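You operate a simulated robot arm through the tools that you are given. There is no shell and no other tool.

You are at the controls of a simulated robot arm. One attempt, no reset.

## Task
Find the block's top with the probe, touch it again at the x10 step and zero Z.

Only the result counts: the job must be done as asked and must still hold three seconds after the hand-in. Knocking over, shifting, dropping, spilling or breaking anything else fails it.

## Robot
A 7-joint arm with a three-finger gripper, fixed in place. Base frame: the origin is on the floor under the middle of its stand, x ahead of it, y to its left, z up; the work surface is at about z = 850. Readings come in mm, degrees, newtons and seconds.
It reaches about 1342 mm from its shoulder. Its first joint turns from -166.0 to 166.0 degrees. Payload 2.69 kg.
The TCP is the grasp point between the finger pads, 30 mm short of the fingertips. In the tool frame z runs along the fingers and y along their closing line. The gripper opens to 128 mm; its body begins 117 mm behind the TCP.
Orientation is that of the tool frame in the base frame, as a unit quaternion [x, y, z, w]. With the fingers straight down and closing along the base's y, the tool's x points along the base's -x, its y along +y and its z along -z.

## Interface
- The arm moves only by the tool nudge_tool. Its argument "deltas" is one flat list of numbers, 7 for each row, row after row: the turn, a rotation vector about the base's x, y, z in degrees, then the shift along the base's x, y, z in mm, then the gripper command, from -1 (shut) to 1 (fully open), values between in proportion. In form: [rx, ry, rz, x, y, z, fingers, rx, ry, rz, x, y, z, fingers, ...]. A call has 1 to 20 rows; each row shifts and turns the commanded pose from where the row before left it. Each row takes 0.2 s and may step no farther than 50 mm and 8.6 degrees from the row before; otherwise, or with a gripper value out of range, the whole call is refused. Where a pose cannot be reached the arm comes as near as it can. A force on the tool above 90 N (or 10 N above the force at the start of the call, whichever is more), or a blocked arm, ends the call early, and 0.2 s more pass. The fingers move at their own pace (about 127 mm/s each) and stop on an object; they squeeze with about 28 N. The grip force told is the motor's: it shows also when the fingers shut on nothing. Time passes only in rows, and 0.2 s behind the last, so rows that do not move let the fingers close. The reply holds the time, the measured pose of the TCP, the force on the tool along the base axes, the opening and the grip force, in the units named above and with some noise, with the torque about the TCP (base axes, N m) and any sound that the robot's microphone picked up, and new pictures: "pictures" is both (left out), scene, wrist or none.
- Cameras (640 x 400 px; columns grow to the right, rows downward): "scene" is fixed at [49.5, -650.1, 1527.8]; the picture's right is [0.53, -0.85, 0.00], its down [-0.31, -0.19, -0.93] and it looks along [0.79, 0.49, -0.37] (base axes); focal length 365 px, centre (320, 200). "wrist" rides on the gripper at [58, 54, -131] in the tool frame; the picture's right is [-0.68, 0.74, 0.00], its down [-0.62, -0.57, -0.55] and it looks along [-0.40, -0.37, 0.84] (tool axes); focal length 234 px, centre (320, 200). There is no depth. A picture from a camera that has moved, and an enlarged one, comes with that camera's place and axes in the base frame and with its lens.
- slide_trunk(by): moves the trunk up (or, below 0, down) by that many mm; the arm rides with it, the base frame stays. It gives what a move gives, with no picture.
- enlarge(camera, box): a new picture of the part [left, top, right, bottom] of that camera's present view, enlarged. The clock stands still meanwhile.
- close_job(): hands the job in; it is judged then, once.

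Places have to be worked out from the pictures, the camera data and where the tool is seen. Open the gripper and draw the arm clear of the work before you hand the job in, unless the task says otherwise.

The tools are called after "Emit:" as a command line: name --argument value ..., lists and objects as JSON in quotes. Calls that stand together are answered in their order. nudge_tool: Moves the arm, as the interface text tells. Its arguments: {"type":"object","properties":{"deltas":{"type":"array"},"pictures":{"type":"string","enum":["both","scene","wrist","none"]}},"required":["deltas"]} The other tools are called the same way: slide_trunk (by) moves the trunk up or down; enlarge (camera, box) takes an enlarged picture of a part of a camera's view; close_job () hands the job in.

At the start:

```text
clock: 0.0
tool_pos: [632.7, 123.8, 1281.3]
tool_rot: [0.0, 1.0, 0.0, 0.0]
force: [-1.6, -0.4, -1.2]
ft_torque: [0.04, -0.01, -0.04]
gripper_width: 128.3
grip_force: 0.1
trunk travel left (down, up): [-150.0, 200.0]
```

scene: 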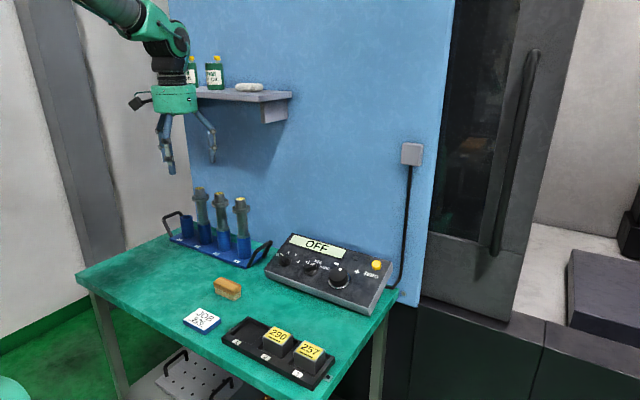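
wrist: 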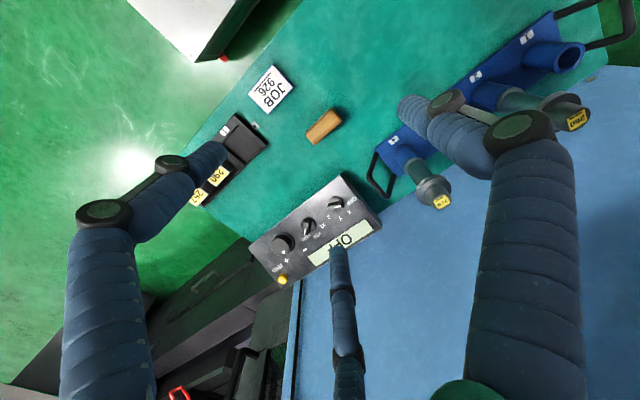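

I'll start by inspecting the scene in detail, zooming in on the pendant, the rack with the tools, the trays, and the machine at right.

Emit:
enlarge --camera "scene" --box '[250, 220, 410, 320]'

Emit:
enlarge --camera "scene" --box '[150, 170, 290, 275]'

Emit:
enlarge --camera "scene" --box '[170, 270, 350, 400]'

Emit:
enlarge --camera "scene" --box '[400, 0, 640, 400]'

Emit:
enlarge --camera "wrist" --box '[230, 160, 400, 300]'

```text
4.00 times, centred on (330, 270) of scene
camera zoom: at [49.5, -650.1, 1527.8], right [0.53, -0.85, 0.0], down [-0.31, -0.19, -0.93], along [0.79, 0.49, -0.37], focal length 1462 px, centre (280, -80)
```

zoom: 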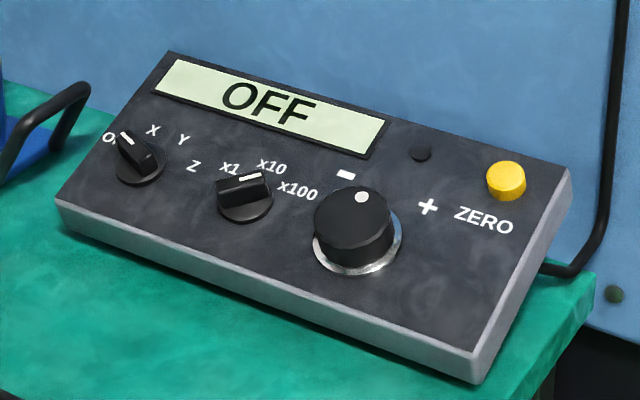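

```text
3.81 times, centred on (220, 222) of scene
camera zoom: at [49.5, -650.1, 1527.8], right [0.53, -0.85, 0.0], down [-0.31, -0.19, -0.93], along [0.79, 0.49, -0.37], focal length 1392 px, centre (701, 114)
```

zoom: 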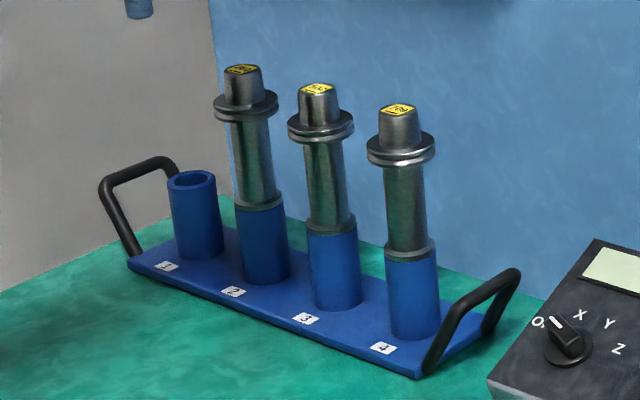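

```text
3.08 times, centred on (260, 335) of scene
camera zoom: at [49.5, -650.1, 1527.8], right [0.53, -0.85, 0.0], down [-0.31, -0.19, -0.93], along [0.79, 0.49, -0.37], focal length 1124 px, centre (505, -215)
```

zoom: 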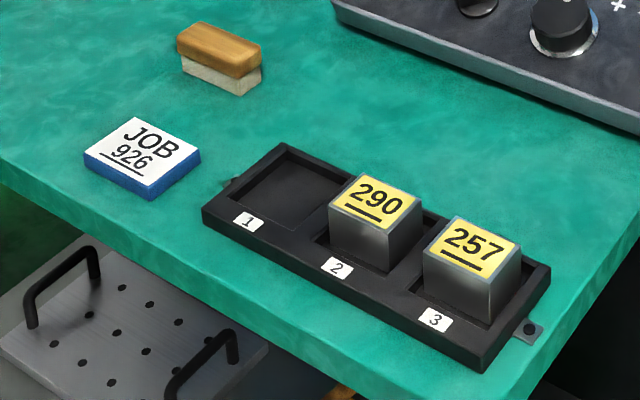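

```text
1.00 times, centred on (520, 200) of scene (not enlarged: the box is as wide or as high as the picture)
camera zoom: at [49.5, -650.1, 1527.8], right [0.53, -0.85, 0.0], down [-0.31, -0.19, -0.93], along [0.79, 0.49, -0.37], focal length 365 px, centre (120, 200)
```

zoom: 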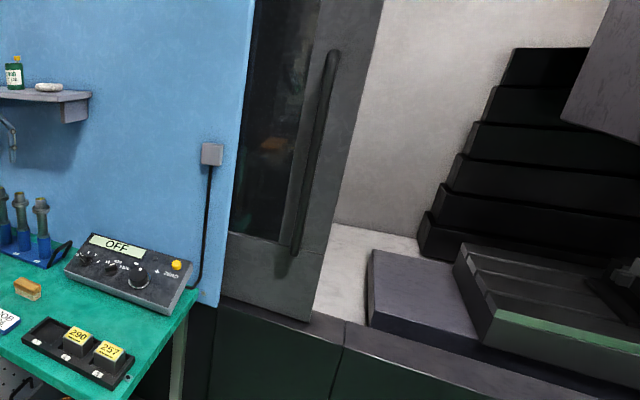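

```text
2.86 times, centred on (315, 230) of wrist
camera zoom: at [574.0, 178.6, 1411.7], right [0.68, 0.74, 0.0], down [0.62, -0.57, 0.55], along [0.4, -0.37, -0.84], focal length 669 px, centre (334, 114)
```

zoom: 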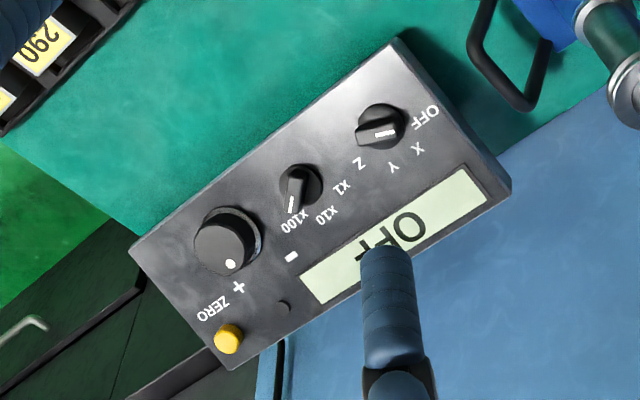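

Next I zoom on the rack labels, the machine at the far right, and the small dark round thing on the pendant panel.

Emit:
enlarge --camera "scene" --box '[560, 100, 640, 320]'

Emit:
enlarge --camera "scene" --box '[185, 175, 265, 225]'

Emit:
enlarge --camera "wrist" --box '[360, 0, 640, 220]'

Emit:
enlarge --camera "wrist" --box '[100, 200, 330, 400]'

Emit:
enlarge --camera "scene" --box '[150, 30, 300, 130]'

```text
1.82 times, centred on (600, 210) of scene
camera zoom: at [49.5, -650.1, 1527.8], right [0.53, -0.85, 0.0], down [-0.31, -0.19, -0.93], along [0.79, 0.49, -0.37], focal length 664 px, centre (-189, 182)
```

zoom: 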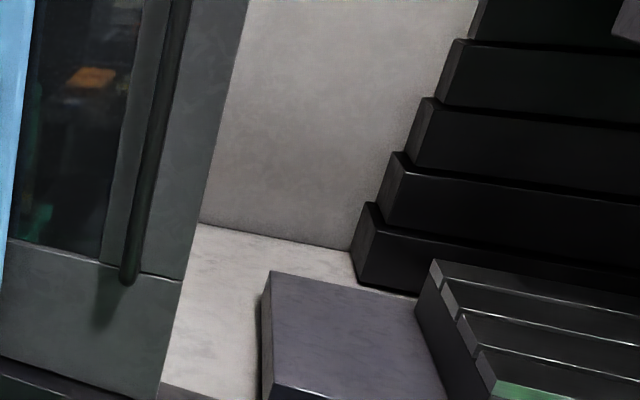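

```text
8.00 times, centred on (225, 200) of scene
camera zoom: at [49.5, -650.1, 1527.8], right [0.53, -0.85, 0.0], down [-0.31, -0.19, -0.93], along [0.79, 0.49, -0.37], focal length 2923 px, centre (1080, 200)
```

zoom: 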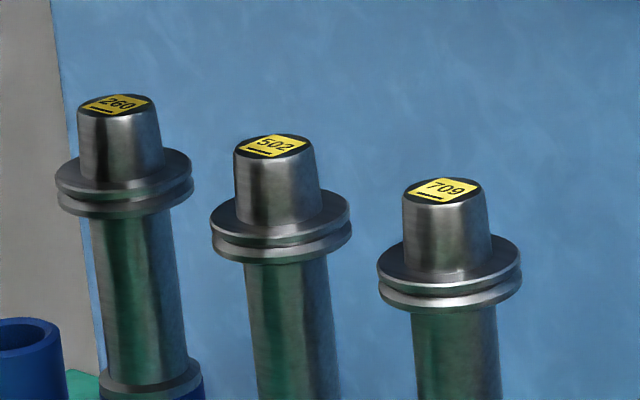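

```text
1.82 times, centred on (500, 110) of wrist
camera zoom: at [574.0, 178.6, 1411.7], right [0.68, 0.74, 0.0], down [0.62, -0.57, 0.55], along [0.4, -0.37, -0.84], focal length 426 px, centre (-7, 364)
```

zoom: 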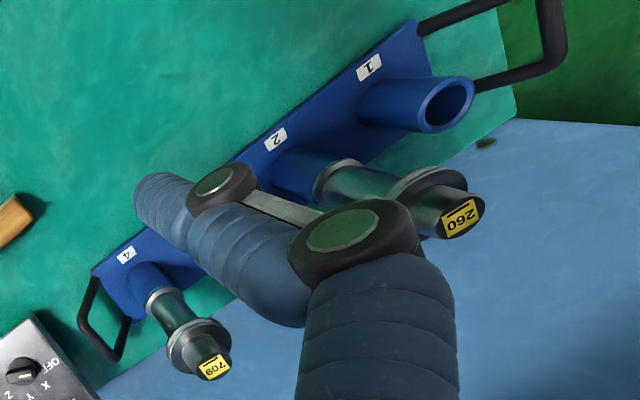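

```text
2.00 times, centred on (215, 300) of wrist
camera zoom: at [574.0, 178.6, 1411.7], right [0.68, 0.74, 0.0], down [0.62, -0.57, 0.55], along [0.4, -0.37, -0.84], focal length 468 px, centre (530, 0)
```

zoom: 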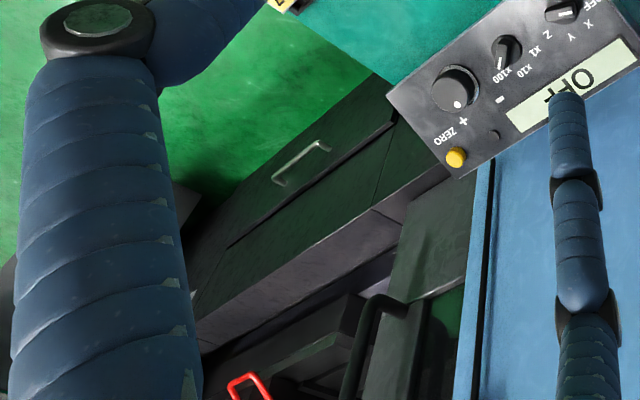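

```text
4.00 times, centred on (225, 80) of scene
camera zoom: at [49.5, -650.1, 1527.8], right [0.53, -0.85, 0.0], down [-0.31, -0.19, -0.93], along [0.79, 0.49, -0.37], focal length 1462 px, centre (700, 680)
```

zoom: 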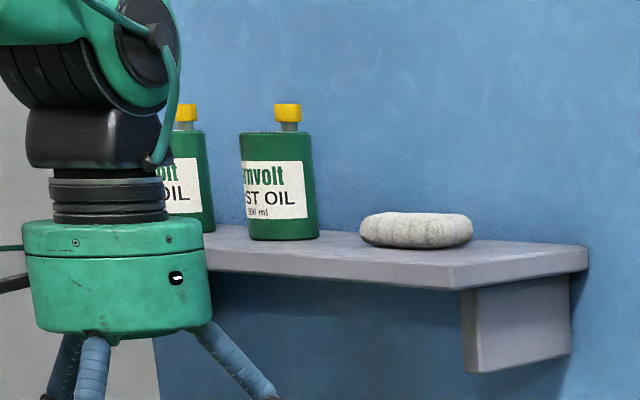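

The pendant is at about x 808–967, y +36…-338, tilted about 23°, and the machine lies to the right (y below about -500). I move the hand to the -y side while tilting it about the base x axis, so that the wrist camera looks into the machine.

Emit:
nudge_tool --deltas '[-4, 0, 0, 0, -30, 10, 1, -4, 0, 0, 0, -30, 10, 1, -4, 0, 0, 0, -30, 10, 1, -4, 0, 0, 0, -30, 10, 1, -4, 0, 0, 0, -30, 10, 1, -4, 0, 0, 0, -30, 10, 1, -4, 0, 0, 0, -30, 10, 1, -4, 0, 0, 0, -30, 10, 1, -4, 0, 0, 0, -30, 0, 1, -4, 0, 0, 0, -30, 0, 1]' --pictures "both"

```text
clock: 2.2
tool_pos: [629.5, -176.0, 1362.3]
tool_rot: [-0.001, 0.94, -0.342, 0.0]
force: [0.0, -0.9, 0.1]
ft_torque: [0.0, -0.02, 0.0]
gripper_width: 128.1
grip_force: 0.0
trunk travel left (down, up): [-150.0, 200.0]
camera wrist: at [571.5, -49.0, 1428.4], right [0.68, 0.56, -0.47], down [0.62, -0.08, 0.78], along [0.4, -0.82, -0.4], focal length 234 px, centre (320, 200)
```

scene: 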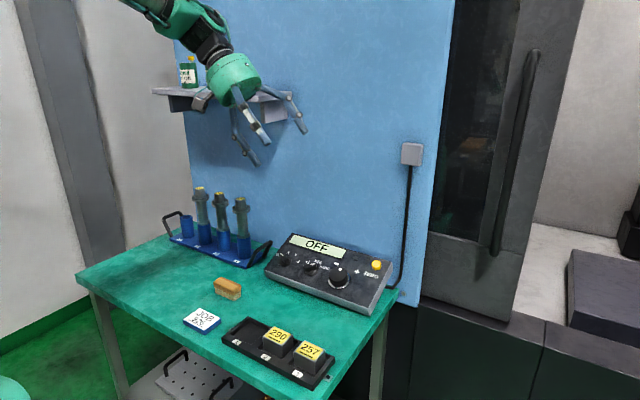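
wrist: 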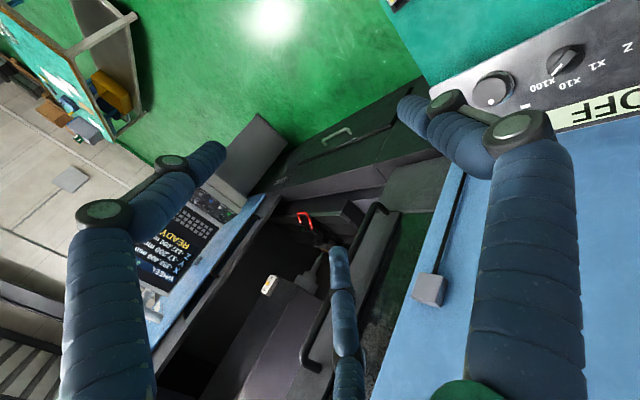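

The wrist camera now shows the machine (upside down): a control screen, the spindle area and something red. I enlarge those parts.

Emit:
enlarge --camera "wrist" --box '[130, 160, 290, 320]'

Emit:
enlarge --camera "wrist" --box '[220, 180, 420, 340]'

Emit:
enlarge --camera "wrist" --box '[0, 0, 200, 150]'

```text
2.50 times, centred on (210, 240) of wrist
camera zoom: at [571.5, -49.0, 1428.4], right [0.68, 0.56, -0.47], down [0.62, -0.08, 0.78], along [0.4, -0.82, -0.4], focal length 585 px, centre (595, 100)
```

zoom: 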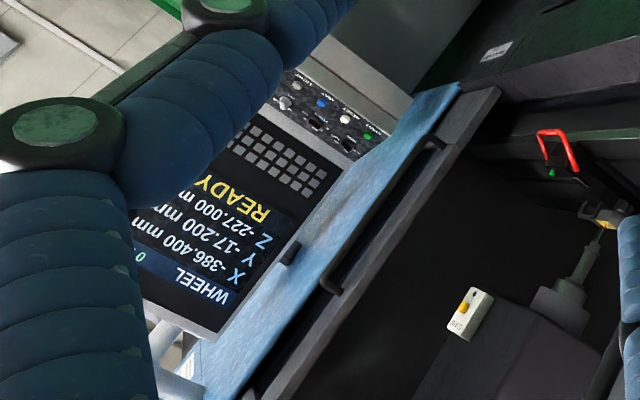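

```text
2.50 times, centred on (320, 260) of wrist
camera zoom: at [571.5, -49.0, 1428.4], right [0.68, 0.56, -0.47], down [0.62, -0.08, 0.78], along [0.4, -0.82, -0.4], focal length 585 px, centre (320, 50)
```

zoom: 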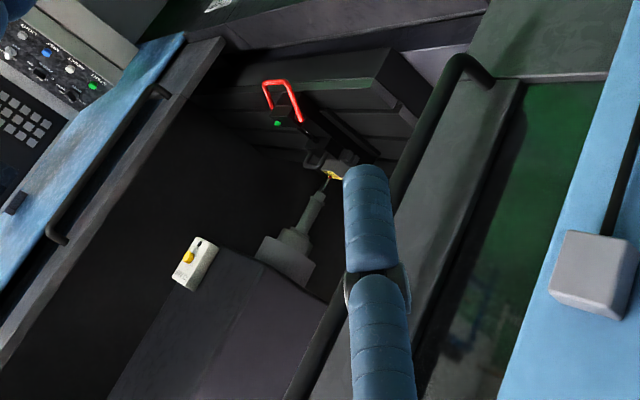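

```text
2.67 times, centred on (100, 75) of wrist
camera zoom: at [571.5, -49.0, 1428.4], right [0.68, 0.56, -0.47], down [0.62, -0.08, 0.78], along [0.4, -0.82, -0.4], focal length 624 px, centre (907, 533)
```

zoom: 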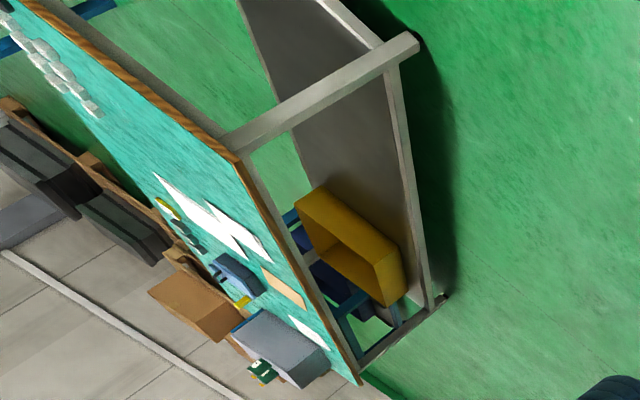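

The machine screen reads X -386.400, Y -17.200, Z -227.000 READY, in wheel mode, and a probe hangs in the spindle over a block in a vise. I move a bit closer and tilt so that probe and block fall between the fingers in the view.

Emit:
nudge_tool --deltas '[-3.4, -2.8, 2.35, 10, -40, 0, 1, -3.4, -2.8, 2.35, 10, -40, 0, 1, -3.4, -2.8, 2.35, 10, -40, 0, 1, -3.4, -2.8, 2.35, 10, -40, 0, 1]' --pictures "both"

```text
clock: 3.2
tool_pos: [674.4, -334.9, 1363.0]
tool_rot: [-0.044, 0.885, -0.448, 0.12]
force: [-0.2, 1.4, 0.2]
ft_torque: [-0.02, 0.02, -0.03]
gripper_width: 127.7
grip_force: 0.1
trunk travel left (down, up): [-150.0, 200.0]
camera wrist: at [586.8, -209.4, 1384.3], right [0.68, 0.56, -0.47], down [0.44, 0.21, 0.87], along [0.59, -0.8, -0.11], focal length 234 px, centre (320, 200)
```

scene: 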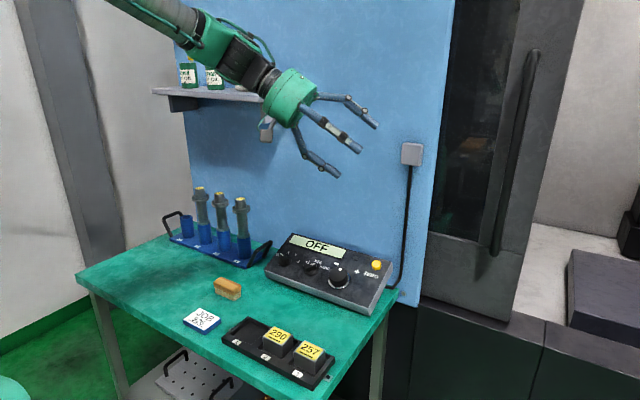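
wrist: 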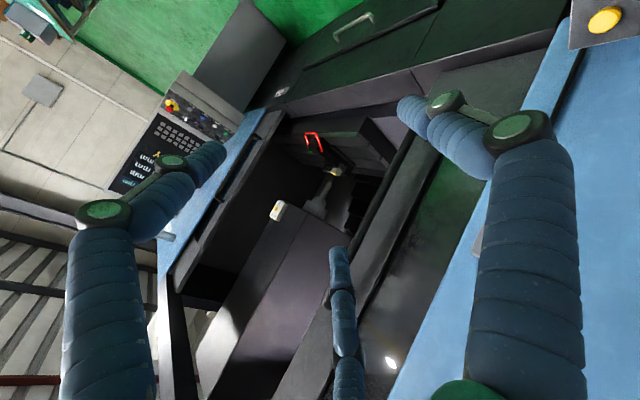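

Emit:
enlarge --camera "wrist" --box '[280, 110, 400, 240]'

Emit:
enlarge --camera "wrist" --box '[110, 60, 260, 200]'

```text
3.08 times, centred on (340, 175) of wrist
camera zoom: at [586.8, -209.4, 1384.3], right [0.68, 0.56, -0.47], down [0.44, 0.21, 0.87], along [0.59, -0.8, -0.11], focal length 720 px, centre (258, 277)
```

zoom: 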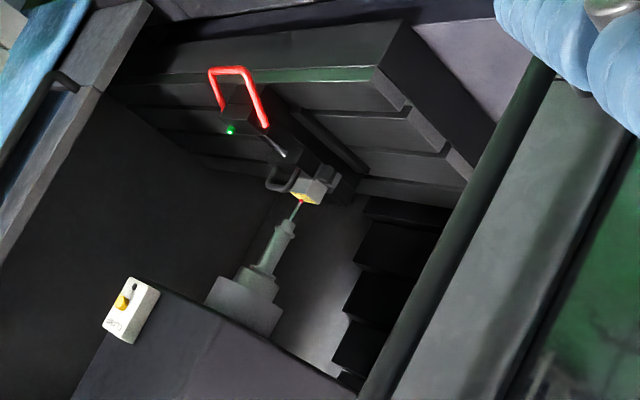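

```text
2.86 times, centred on (185, 130) of wrist
camera zoom: at [586.8, -209.4, 1384.3], right [0.68, 0.56, -0.47], down [0.44, 0.21, 0.87], along [0.59, -0.8, -0.11], focal length 669 px, centre (706, 400)
```

zoom: 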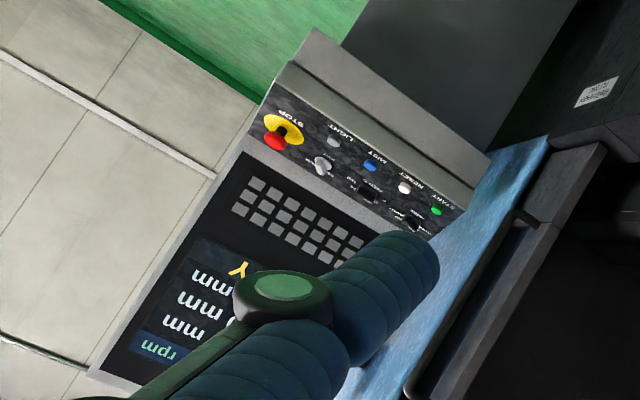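

Emit:
enlarge --camera "wrist" --box '[310, 150, 360, 200]'

```text
8.00 times, centred on (335, 175) of wrist
camera zoom: at [586.8, -209.4, 1384.3], right [0.68, 0.56, -0.47], down [0.44, 0.21, 0.87], along [0.59, -0.8, -0.11], focal length 1873 px, centre (200, 400)
```

zoom: 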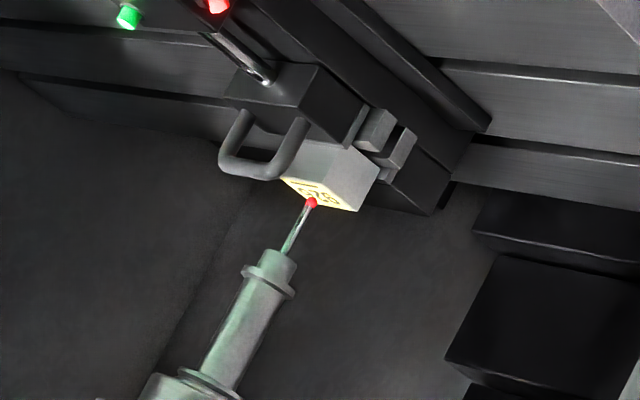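

The probe's red ball is close above the labelled block, the vise is closed with a green light, and the machine is in wheel mode. I now go over the pendant with the tool axis square to its sloped panel to look at the controls closely.

Emit:
nudge_tool --deltas '[3.4, 2.8, -2.35, 4.3, 22.8, -10, 1, 3.4, 2.8, -2.35, 4.3, 22.8, -10, 1, 3.4, 2.8, -2.35, 4.3, 22.8, -10, 1, 3.4, 2.8, -2.35, 4.3, 22.8, -20, 1, 8, 0, 0, 4.3, 22.8, -30, 1, 8, 0, 0, 4.3, 22.8, -30, 1, 8, 0, 0, 4.3, 22.8, -30, 1, 8, 0, 0, 4.3, 22.8, -30, 1, 8, 0, 0, 4.3, 22.8, -30, 1, 0, -7.63, 0, 4.3, 22.8, -34, 1, 0, -7.63, 0, 4.3, 22.8, -34, 1, 0, -7.63, 0, 4.3, 22.8, -34, 1]' --pictures "both"

```text
clock: 5.8
tool_pos: [727.1, -65.9, 1055.8]
tool_rot: [0.001, 0.98, 0.0, 0.199]
force: [0.3, 0.5, 0.6]
ft_torque: [-0.02, 0.04, -0.02]
gripper_width: 128.1
grip_force: 0.0
trunk travel left (down, up): [-150.0, 200.0]
camera wrist: at [622.2, -9.8, 1152.9], right [0.62, 0.74, 0.26], down [0.35, -0.57, 0.75], along [0.7, -0.37, -0.61], focal length 234 px, centre (320, 200)
```

scene: 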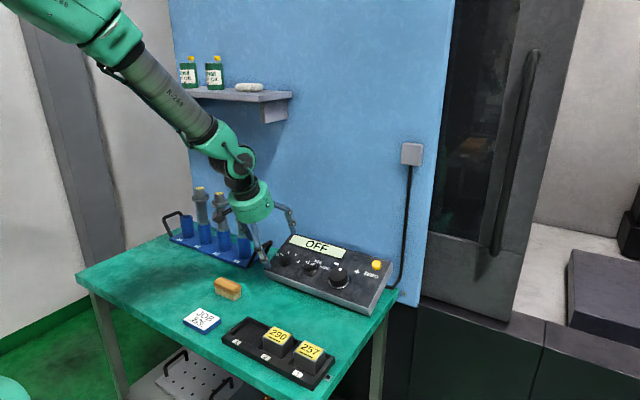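
wrist: 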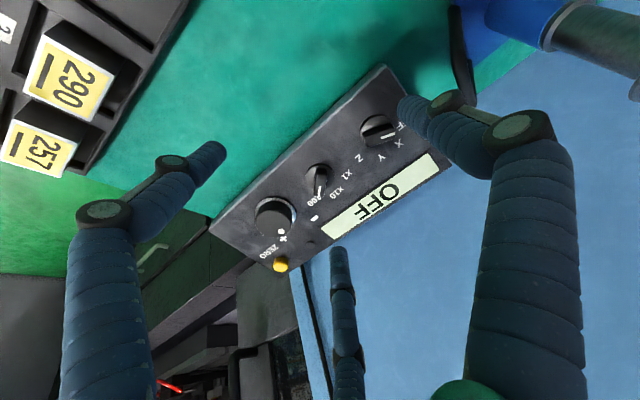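

Emit:
enlarge --camera "wrist" --box '[200, 60, 460, 280]'

Emit:
enlarge --camera "scene" --box '[260, 225, 400, 315]'

```text
1.82 times, centred on (330, 170) of wrist
camera zoom: at [622.2, -9.8, 1152.9], right [0.62, 0.74, 0.26], down [0.35, -0.57, 0.75], along [0.7, -0.37, -0.61], focal length 426 px, centre (302, 254)
```

zoom: 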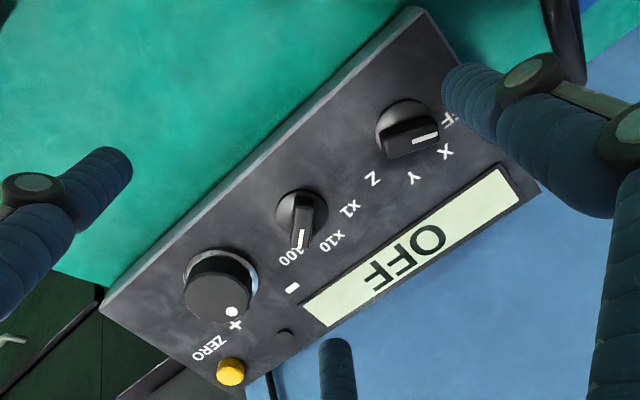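

```text
4.44 times, centred on (330, 270) of scene
camera zoom: at [49.5, -650.1, 1527.8], right [0.53, -0.85, 0.0], down [-0.31, -0.19, -0.93], along [0.79, 0.49, -0.37], focal length 1624 px, centre (276, -111)
```

zoom: 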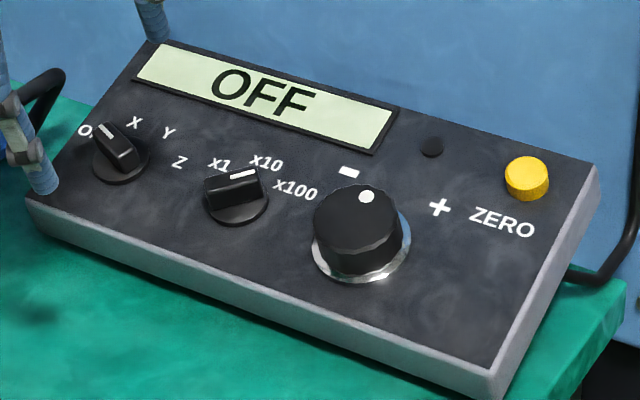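

Emit:
enlarge --camera "wrist" --box '[240, 180, 320, 280]'

Emit:
enlarge --camera "wrist" --box '[290, 90, 430, 210]'

Emit:
enlarge --camera "scene" --box '[320, 255, 390, 300]'

Emit:
enlarge --camera "scene" --box '[270, 245, 340, 285]'

```text
4.00 times, centred on (280, 230) of wrist
camera zoom: at [622.2, -9.8, 1152.9], right [0.62, 0.74, 0.26], down [0.35, -0.57, 0.75], along [0.7, -0.37, -0.61], focal length 937 px, centre (480, 80)
```

zoom: 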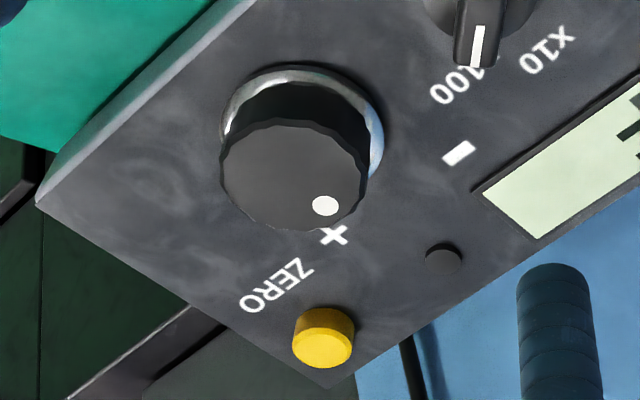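

```text
3.33 times, centred on (360, 150) of wrist
camera zoom: at [622.2, -9.8, 1152.9], right [0.62, 0.74, 0.26], down [0.35, -0.57, 0.75], along [0.7, -0.37, -0.61], focal length 781 px, centre (187, 367)
```

zoom: 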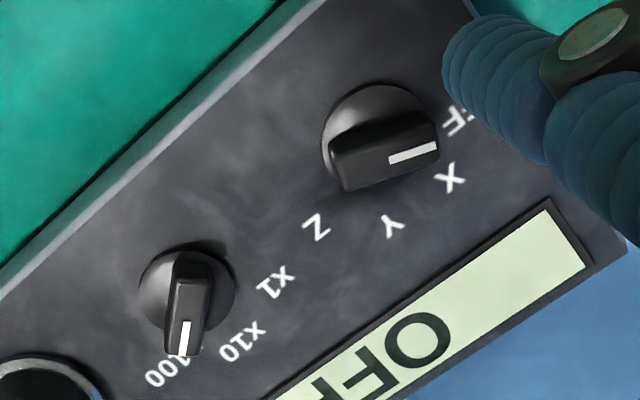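

```text
8.89 times, centred on (355, 278) of scene
camera zoom: at [49.5, -650.1, 1527.8], right [0.53, -0.85, 0.0], down [-0.31, -0.19, -0.93], along [0.79, 0.49, -0.37], focal length 3248 px, centre (9, -489)
```

zoom: 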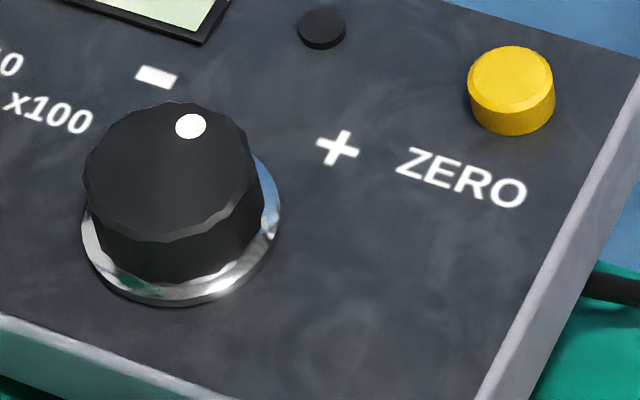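

```text
9.14 times, centred on (305, 265) of scene
camera zoom: at [49.5, -650.1, 1527.8], right [0.53, -0.85, 0.0], down [-0.31, -0.19, -0.93], along [0.79, 0.49, -0.37], focal length 3341 px, centre (457, -394)
```

zoom: 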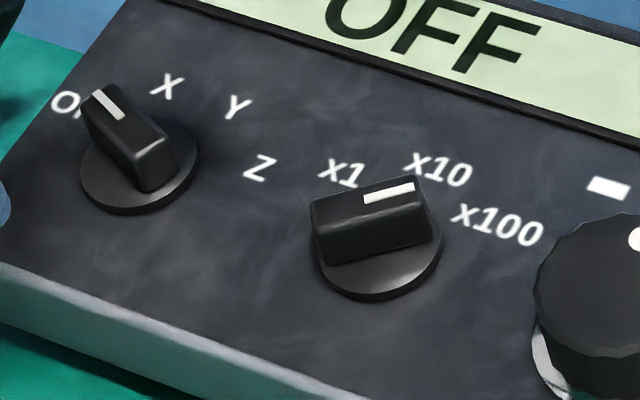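

From the label rings I place the axis knob at about [862, -24, 903], the step knob (now at x100) at y ≈ -126 and the wheel at y ≈ -227; the axis positions are spaced 45° (OFF -67.5°, Z +67.5°). I move over the axis knob and turn the hand -67.5° about the panel normal so the three fingers straddle the pointer bar.

Emit:
nudge_tool --deltas '[-2.92, 0, 6.91, 9.24, 4.67, -3.33, 0.4, -2.92, 0, 6.91, 9.24, 4.67, -3.33, 0.4, -2.92, 0, 6.91, 9.24, 4.67, -3.33, 0.4, -2.92, 0, 6.91, 9.24, 4.67, -3.33, 0.4, -2.92, 0, 6.91, 9.24, 4.67, -3.33, 0.4, -2.92, 0, 6.91, 9.24, 4.67, -3.33, 0.4, -2.92, 0, 6.91, 9.24, 4.67, -3.33, 0.4, -2.92, 0, 6.91, 9.24, 4.67, -3.33, 0.4, -2.92, 0, 6.91, 9.24, 4.67, -3.33, 0.4]' --pictures "both"

```text
clock: 7.8
tool_pos: [805.7, -20.8, 1028.3]
tool_rot: [-0.545, 0.814, -0.111, 0.165]
force: [0.1, -0.3, -0.3]
ft_torque: [0.02, -0.02, -0.01]
gripper_width: 89.4
grip_force: 0.1
trunk travel left (down, up): [-150.0, 200.0]
camera wrist: at [689.5, -53.1, 1120.9], right [-0.39, 0.91, -0.17], down [0.48, 0.35, 0.8], along [0.78, 0.23, -0.58], focal length 234 px, centre (320, 200)
```

scene: 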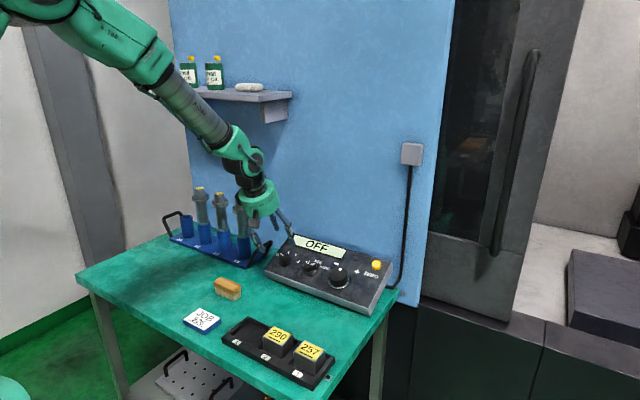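
wrist: 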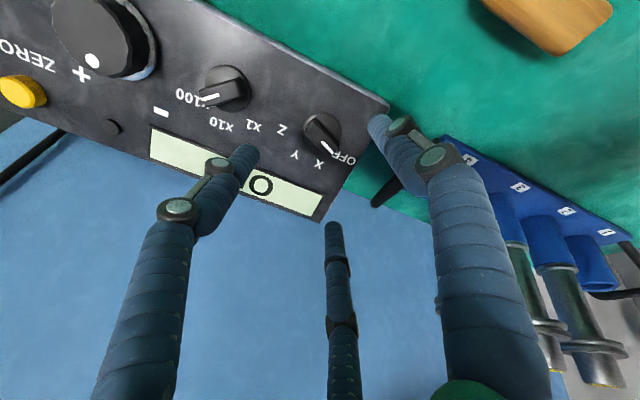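

Emit:
enlarge --camera "wrist" --box '[270, 90, 380, 180]'

Emit:
enlarge --camera "scene" --box '[240, 180, 340, 290]'

```text
4.44 times, centred on (325, 135) of wrist
camera zoom: at [689.5, -53.1, 1120.9], right [-0.39, 0.91, -0.17], down [0.48, 0.35, 0.8], along [0.78, 0.23, -0.58], focal length 1041 px, centre (298, 489)
```

zoom: 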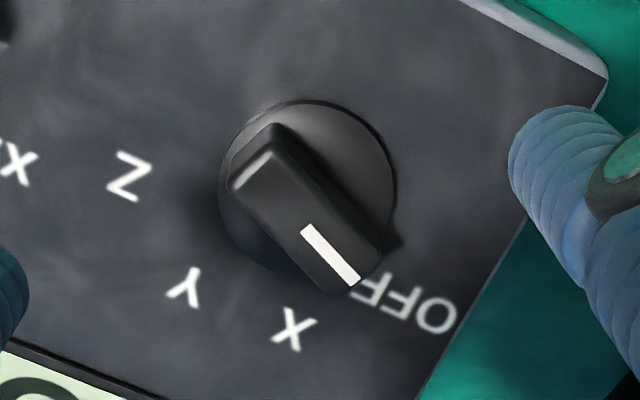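

```text
3.64 times, centred on (290, 235) of scene
camera zoom: at [49.5, -650.1, 1527.8], right [0.53, -0.85, 0.0], down [-0.31, -0.19, -0.93], along [0.79, 0.49, -0.37], focal length 1329 px, centre (429, 73)
```

zoom: 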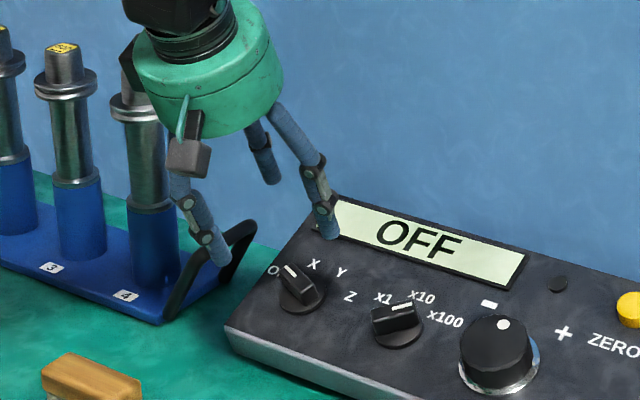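

The knob's pointer bar is within about 3 mm of the tool axis; the panel is about 132 mm beyond the TCP and the bar top about 110 mm. I correct sideways and lower 84 mm along the panel normal, with the fingers at about 75 mm.

Emit:
nudge_tool --deltas '[0, 0, 0, 8, 0.8, -19.8, 0.15, 0, 0, 0, 8, 0.8, -19.8, 0.15, 0, 0, 0, 8, 0.8, -19.8, 0.15, 0, 0, 0, 7.5, 0, -18, 0.15]' --pictures "both"

```text
clock: 8.8
tool_pos: [837.7, -20.4, 949.5]
tool_rot: [-0.544, 0.815, -0.11, 0.165]
force: [0.3, 0.5, -0.3]
ft_torque: [-0.01, 0.01, 0.03]
gripper_width: 73.5
grip_force: 0.0
trunk travel left (down, up): [-150.0, 200.0]
camera wrist: at [720.3, -52.1, 1042.9], right [-0.39, 0.91, -0.16], down [0.48, 0.35, 0.8], along [0.78, 0.23, -0.58], focal length 234 px, centre (320, 200)
```

scene: 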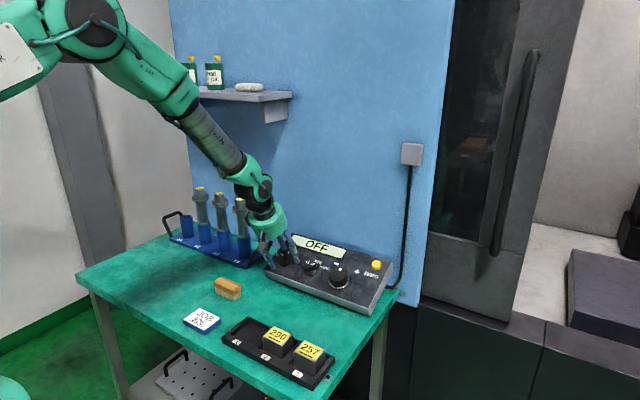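
wrist: 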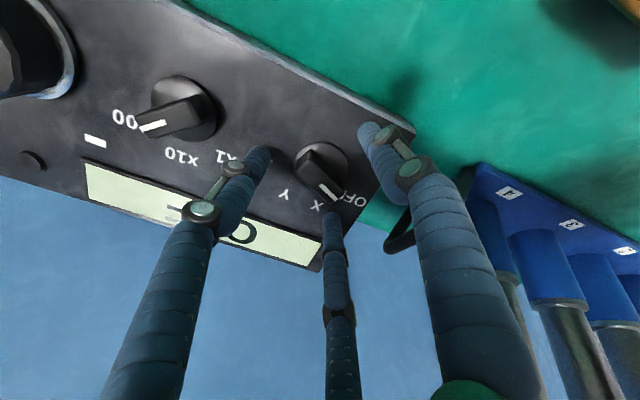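

Emit:
enlarge --camera "wrist" --box '[240, 100, 400, 240]'

Emit:
enlarge --camera "scene" --box '[245, 210, 335, 290]'

```text
2.86 times, centred on (320, 170) of wrist
camera zoom: at [720.3, -52.1, 1042.9], right [-0.39, 0.91, -0.16], down [0.48, 0.35, 0.8], along [0.78, 0.23, -0.58], focal length 669 px, centre (320, 286)
```

zoom: 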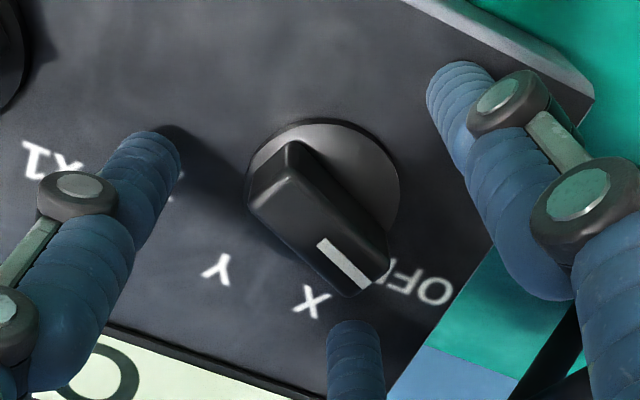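

```text
5.00 times, centred on (290, 250) of scene
camera zoom: at [49.5, -650.1, 1527.8], right [0.53, -0.85, 0.0], down [-0.31, -0.19, -0.93], along [0.79, 0.49, -0.37], focal length 1827 px, centre (470, -50)
```

zoom: 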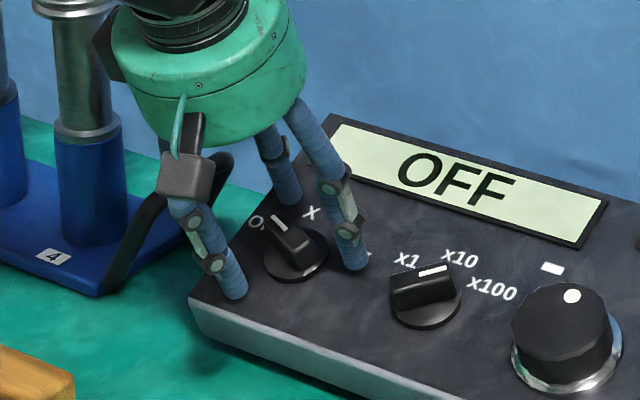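

The bar is centred between the three fingers and lies along the tool's x as wanted. I lower 6 mm more along the normal, then close the fingers on the bar.

Emit:
nudge_tool --deltas '[0, 0, 0, 2.3, 0, -5.5, 0.15, 0, 0, 0, 0, 0, 0, -0.3, 0, 0, 0, 0, 0, 0, -1, 0, 0, 0, 0, 0, 0, -1, 0, 0, 0, 0, 0, 0, -1]' --pictures "both"

```text
clock: 10.0
tool_pos: [839.5, -20.0, 944.6]
tool_rot: [-0.545, 0.815, -0.11, 0.164]
force: [-8.7, -9.4, -0.7]
ft_torque: [-0.41, 0.36, -0.31]
gripper_width: 41.1
grip_force: 44.8
trunk travel left (down, up): [-150.0, 200.0]
camera wrist: at [722.0, -51.9, 1037.8], right [-0.39, 0.91, -0.16], down [0.49, 0.35, 0.8], along [0.78, 0.23, -0.58], focal length 234 px, centre (320, 200)
```

scene: 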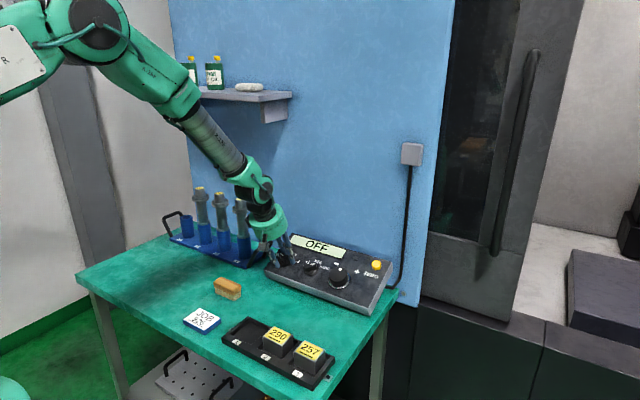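
wrist: 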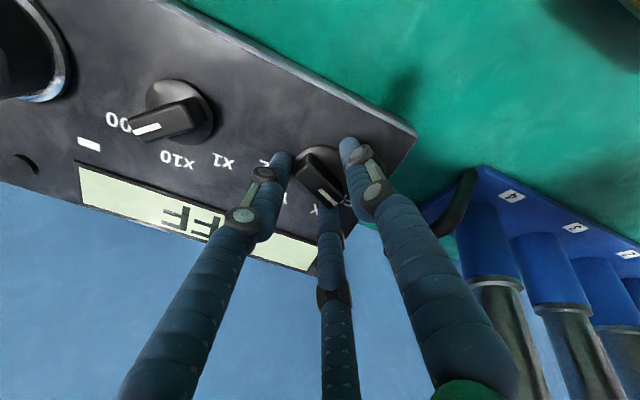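

Emit:
enlarge --camera "wrist" --box '[260, 110, 390, 230]'

Emit:
enlarge --camera "scene" --box '[255, 220, 325, 280]'

```text
3.33 times, centred on (325, 170) of wrist
camera zoom: at [722.0, -51.9, 1037.8], right [-0.39, 0.91, -0.16], down [0.49, 0.35, 0.8], along [0.78, 0.23, -0.58], focal length 781 px, centre (303, 300)
```

zoom: 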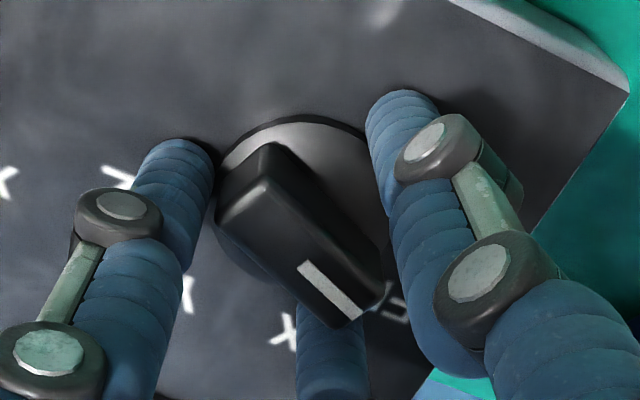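

```text
6.67 times, centred on (290, 250) of scene
camera zoom: at [49.5, -650.1, 1527.8], right [0.53, -0.85, 0.0], down [-0.31, -0.19, -0.93], along [0.79, 0.49, -0.37], focal length 2436 px, centre (520, -133)
```

zoom: 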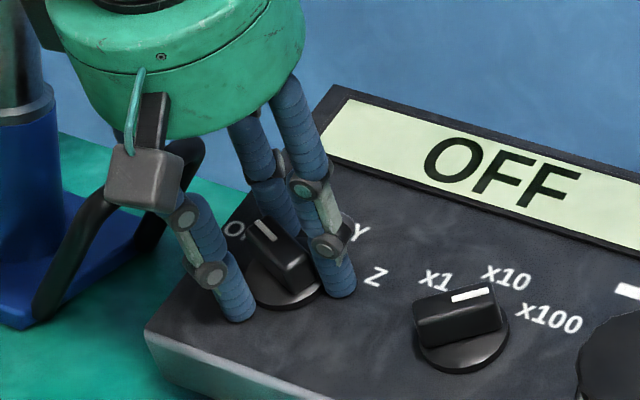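

The fingers have closed around the knob's skirt (41 mm) with the bar still at OFF. I relax the small side force by about 1.5 mm and turn the hand 45° clockwise about the panel normal, then check the display.

Emit:
nudge_tool --deltas '[2.92, 0, -6.91, -1.3, -1.5, -0.5, -1, 2.92, 0, -6.91, 0, 0, 0, -1, 2.92, 0, -6.91, 0, 0, 0, -1, 2.92, 0, -6.91, 0, 0, 0, -1, 2.92, 0, -6.91, 0, 0, 0, -1, 2.92, 0, -6.91, 0, 0, 0, -1]' --pictures "both"

Emit:
enlarge --camera "scene" --box '[255, 220, 355, 290]'

```text
clock: 11.4
tool_pos: [839.5, -20.3, 944.9]
tool_rot: [-0.191, 0.961, -0.038, 0.194]
force: [-1.0, -0.5, -5.4]
ft_torque: [-0.26, 0.07, -0.12]
gripper_width: 40.9
grip_force: 44.6
trunk travel left (down, up): [-150.0, 200.0]
camera wrist: at [719.7, 8.8, 1036.9], right [0.32, 0.94, 0.13], down [0.51, -0.29, 0.81], along [0.8, -0.19, -0.57], focal length 234 px, centre (320, 200)
```

scene: 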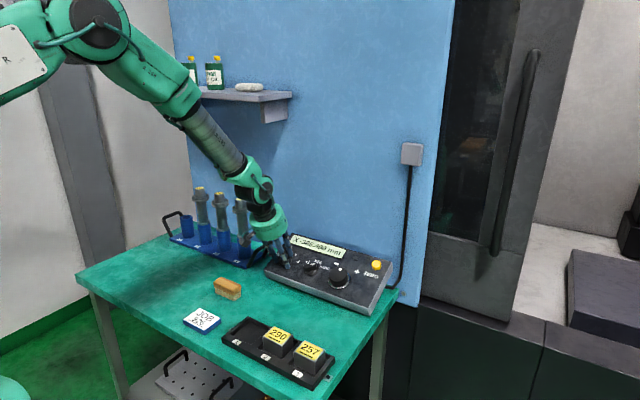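
wrist: 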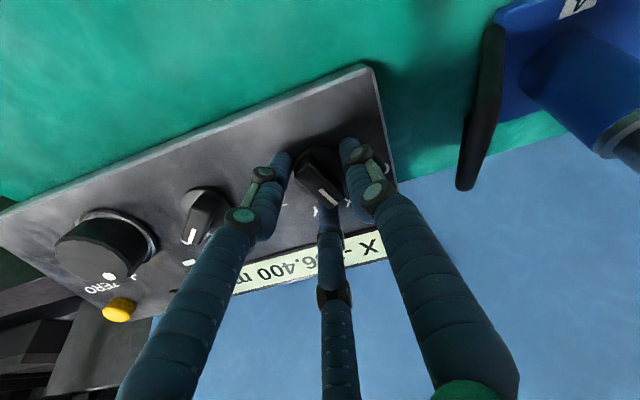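

```text
5.71 times, centred on (305, 255) of scene
camera zoom: at [49.5, -650.1, 1527.8], right [0.53, -0.85, 0.0], down [-0.31, -0.19, -0.93], along [0.79, 0.49, -0.37], focal length 2088 px, centre (406, -114)
```

zoom: 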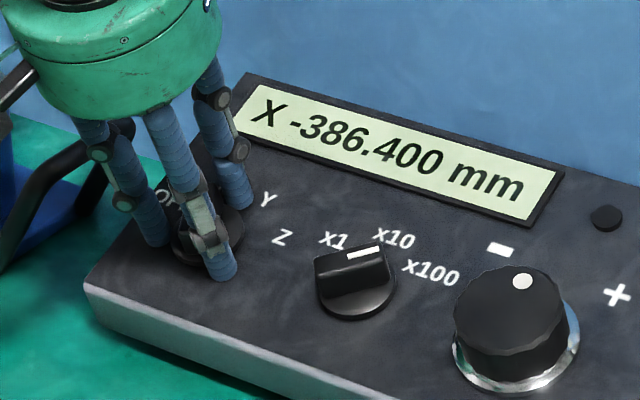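

The knob turned exactly with the hand: the display now reads "X -386.400 mm". I turn another 90° in 12 rows to reach Z.

Emit:
nudge_tool --deltas '[2.92, 0, -6.91, 0, 0, 0, -1, 2.92, 0, -6.91, 0, 0, 0, -1, 2.92, 0, -6.91, 0, 0, 0, -1, 2.92, 0, -6.91, 0, 0, 0, -1, 2.92, 0, -6.91, 0, 0, 0, -1, 2.92, 0, -6.91, 0, 0, 0, -1, 2.92, 0, -6.91, 0, 0, 0, -1, 2.92, 0, -6.91, 0, 0, 0, -1, 2.92, 0, -6.91, 0, 0, 0, -1, 2.92, 0, -6.91, 0, 0, 0, -1, 2.92, 0, -6.91, 0, 0, 0, -1, 2.92, 0, -6.91, 0, 0, 0, -1]' --pictures "both"

Emit:
enlarge --camera "scene" --box '[255, 220, 355, 290]'

```text
clock: 14.0
tool_pos: [838.3, -20.2, 946.7]
tool_rot: [0.546, 0.814, 0.11, 0.165]
force: [-12.6, -2.3, -5.8]
ft_torque: [-0.34, 0.61, -0.14]
gripper_width: 40.9
grip_force: 44.7
trunk travel left (down, up): [-150.0, 200.0]
camera wrist: at [813.5, 55.6, 1076.7], right [0.86, -0.35, 0.36], down [-0.48, -0.78, 0.39], along [0.15, -0.51, -0.84], focal length 234 px, centre (320, 200)
```

scene: 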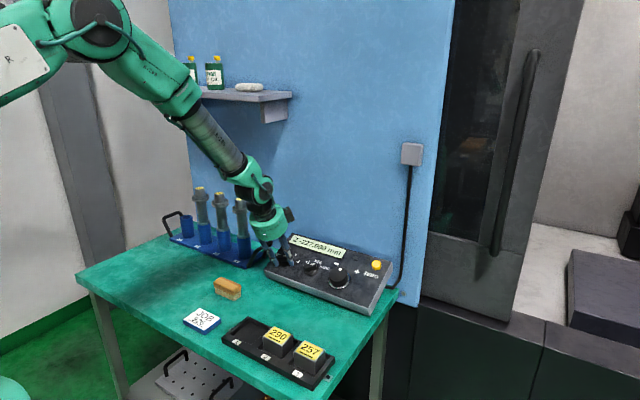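
wrist: 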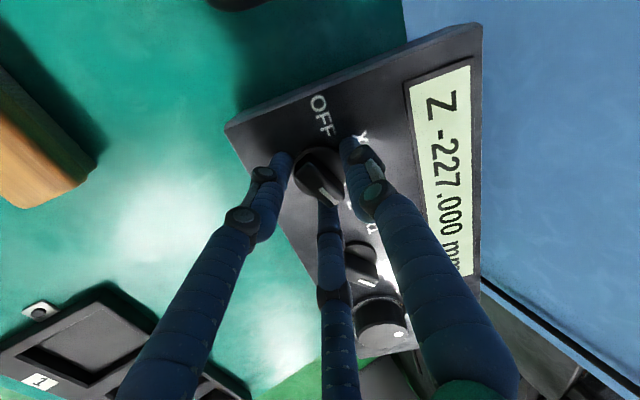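

```text
5.71 times, centred on (305, 255) of scene
camera zoom: at [49.5, -650.1, 1527.8], right [0.53, -0.85, 0.0], down [-0.31, -0.19, -0.93], along [0.79, 0.49, -0.37], focal length 2088 px, centre (406, -114)
```

zoom: 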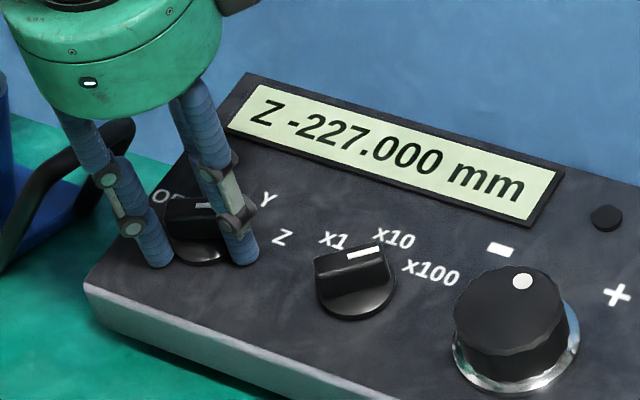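

The display now reads "Z -227.000 mm". I open the fingers, lift off along the panel normal, and move 205 mm to the right over the handwheel.

Emit:
nudge_tool --deltas '[0, 0, 0, 0, 0, 0, 0.15, 0, 0, 0, 0, 0, 0, 0.15, 0, 0, 0, -13, 0, 30.7, 0.15, 0, 0, 0, -13, 0, 30.7, 0.3, 0, 0, 0, -13, 0, 30.7, 0.56, 0, 0, 0, 0, -41, 0, 0.56, 0, 0, 0, 0, -41, 0, 0.56, 0, 0, 0, 0, -41, 0, 0.56, 0, 0, 0, 0, -41, 0, 0.56, 0, 0, 0, 0, -41, 0, 0.56]' --pictures "both"

Emit:
enlarge --camera "scene" --box '[260, 180, 400, 310]'

Emit:
enlarge --camera "wrist" --box '[240, 80, 400, 220]'

```text
clock: 16.2
tool_pos: [801.9, -222.6, 1039.1]
tool_rot: [0.545, 0.815, 0.11, 0.165]
force: [-1.0, 0.3, -0.6]
ft_torque: [0.0, 0.01, -0.03]
gripper_width: 99.8
grip_force: 0.0
trunk travel left (down, up): [-150.0, 200.0]
camera wrist: at [777.4, -146.4, 1170.3], right [0.87, -0.34, 0.36], down [-0.48, -0.79, 0.39], along [0.15, -0.51, -0.84], focal length 234 px, centre (320, 200)
```

scene: 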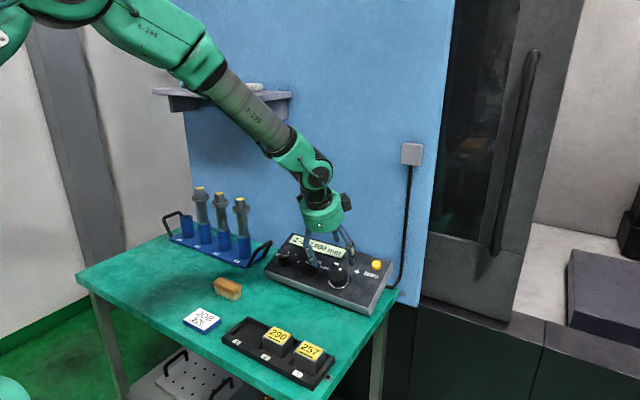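
wrist: 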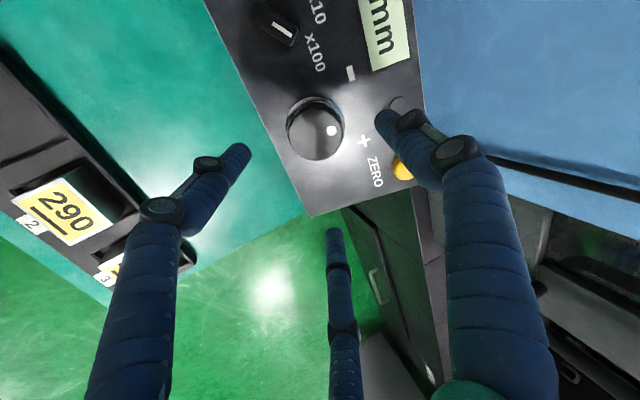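

```text
3.08 times, centred on (330, 245) of scene
camera zoom: at [49.5, -650.1, 1527.8], right [0.53, -0.85, 0.0], down [-0.31, -0.19, -0.93], along [0.79, 0.49, -0.37], focal length 1124 px, centre (289, 62)
```

zoom: 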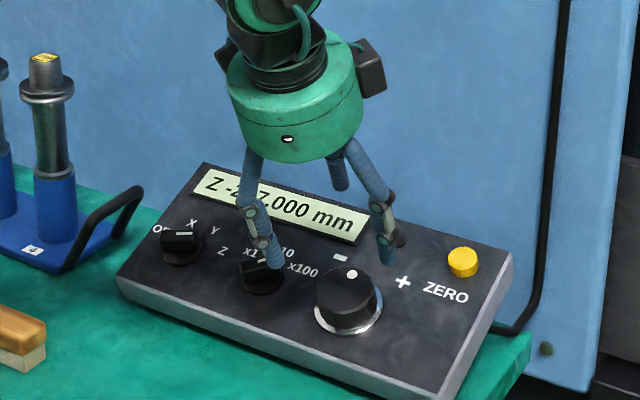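

```text
2.86 times, centred on (320, 150) of wrist
camera zoom: at [777.4, -146.4, 1170.3], right [0.87, -0.34, 0.36], down [-0.48, -0.79, 0.39], along [0.15, -0.51, -0.84], focal length 669 px, centre (320, 343)
```

zoom: 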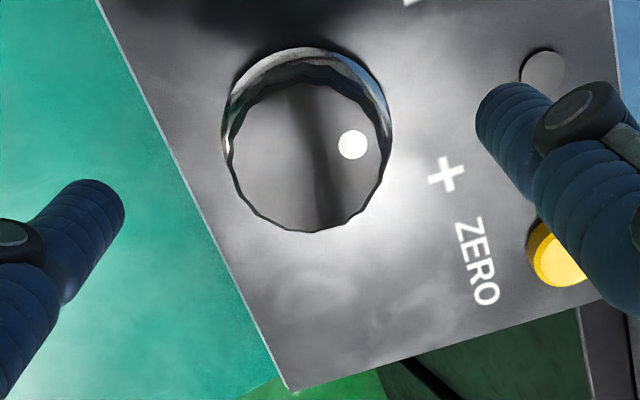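

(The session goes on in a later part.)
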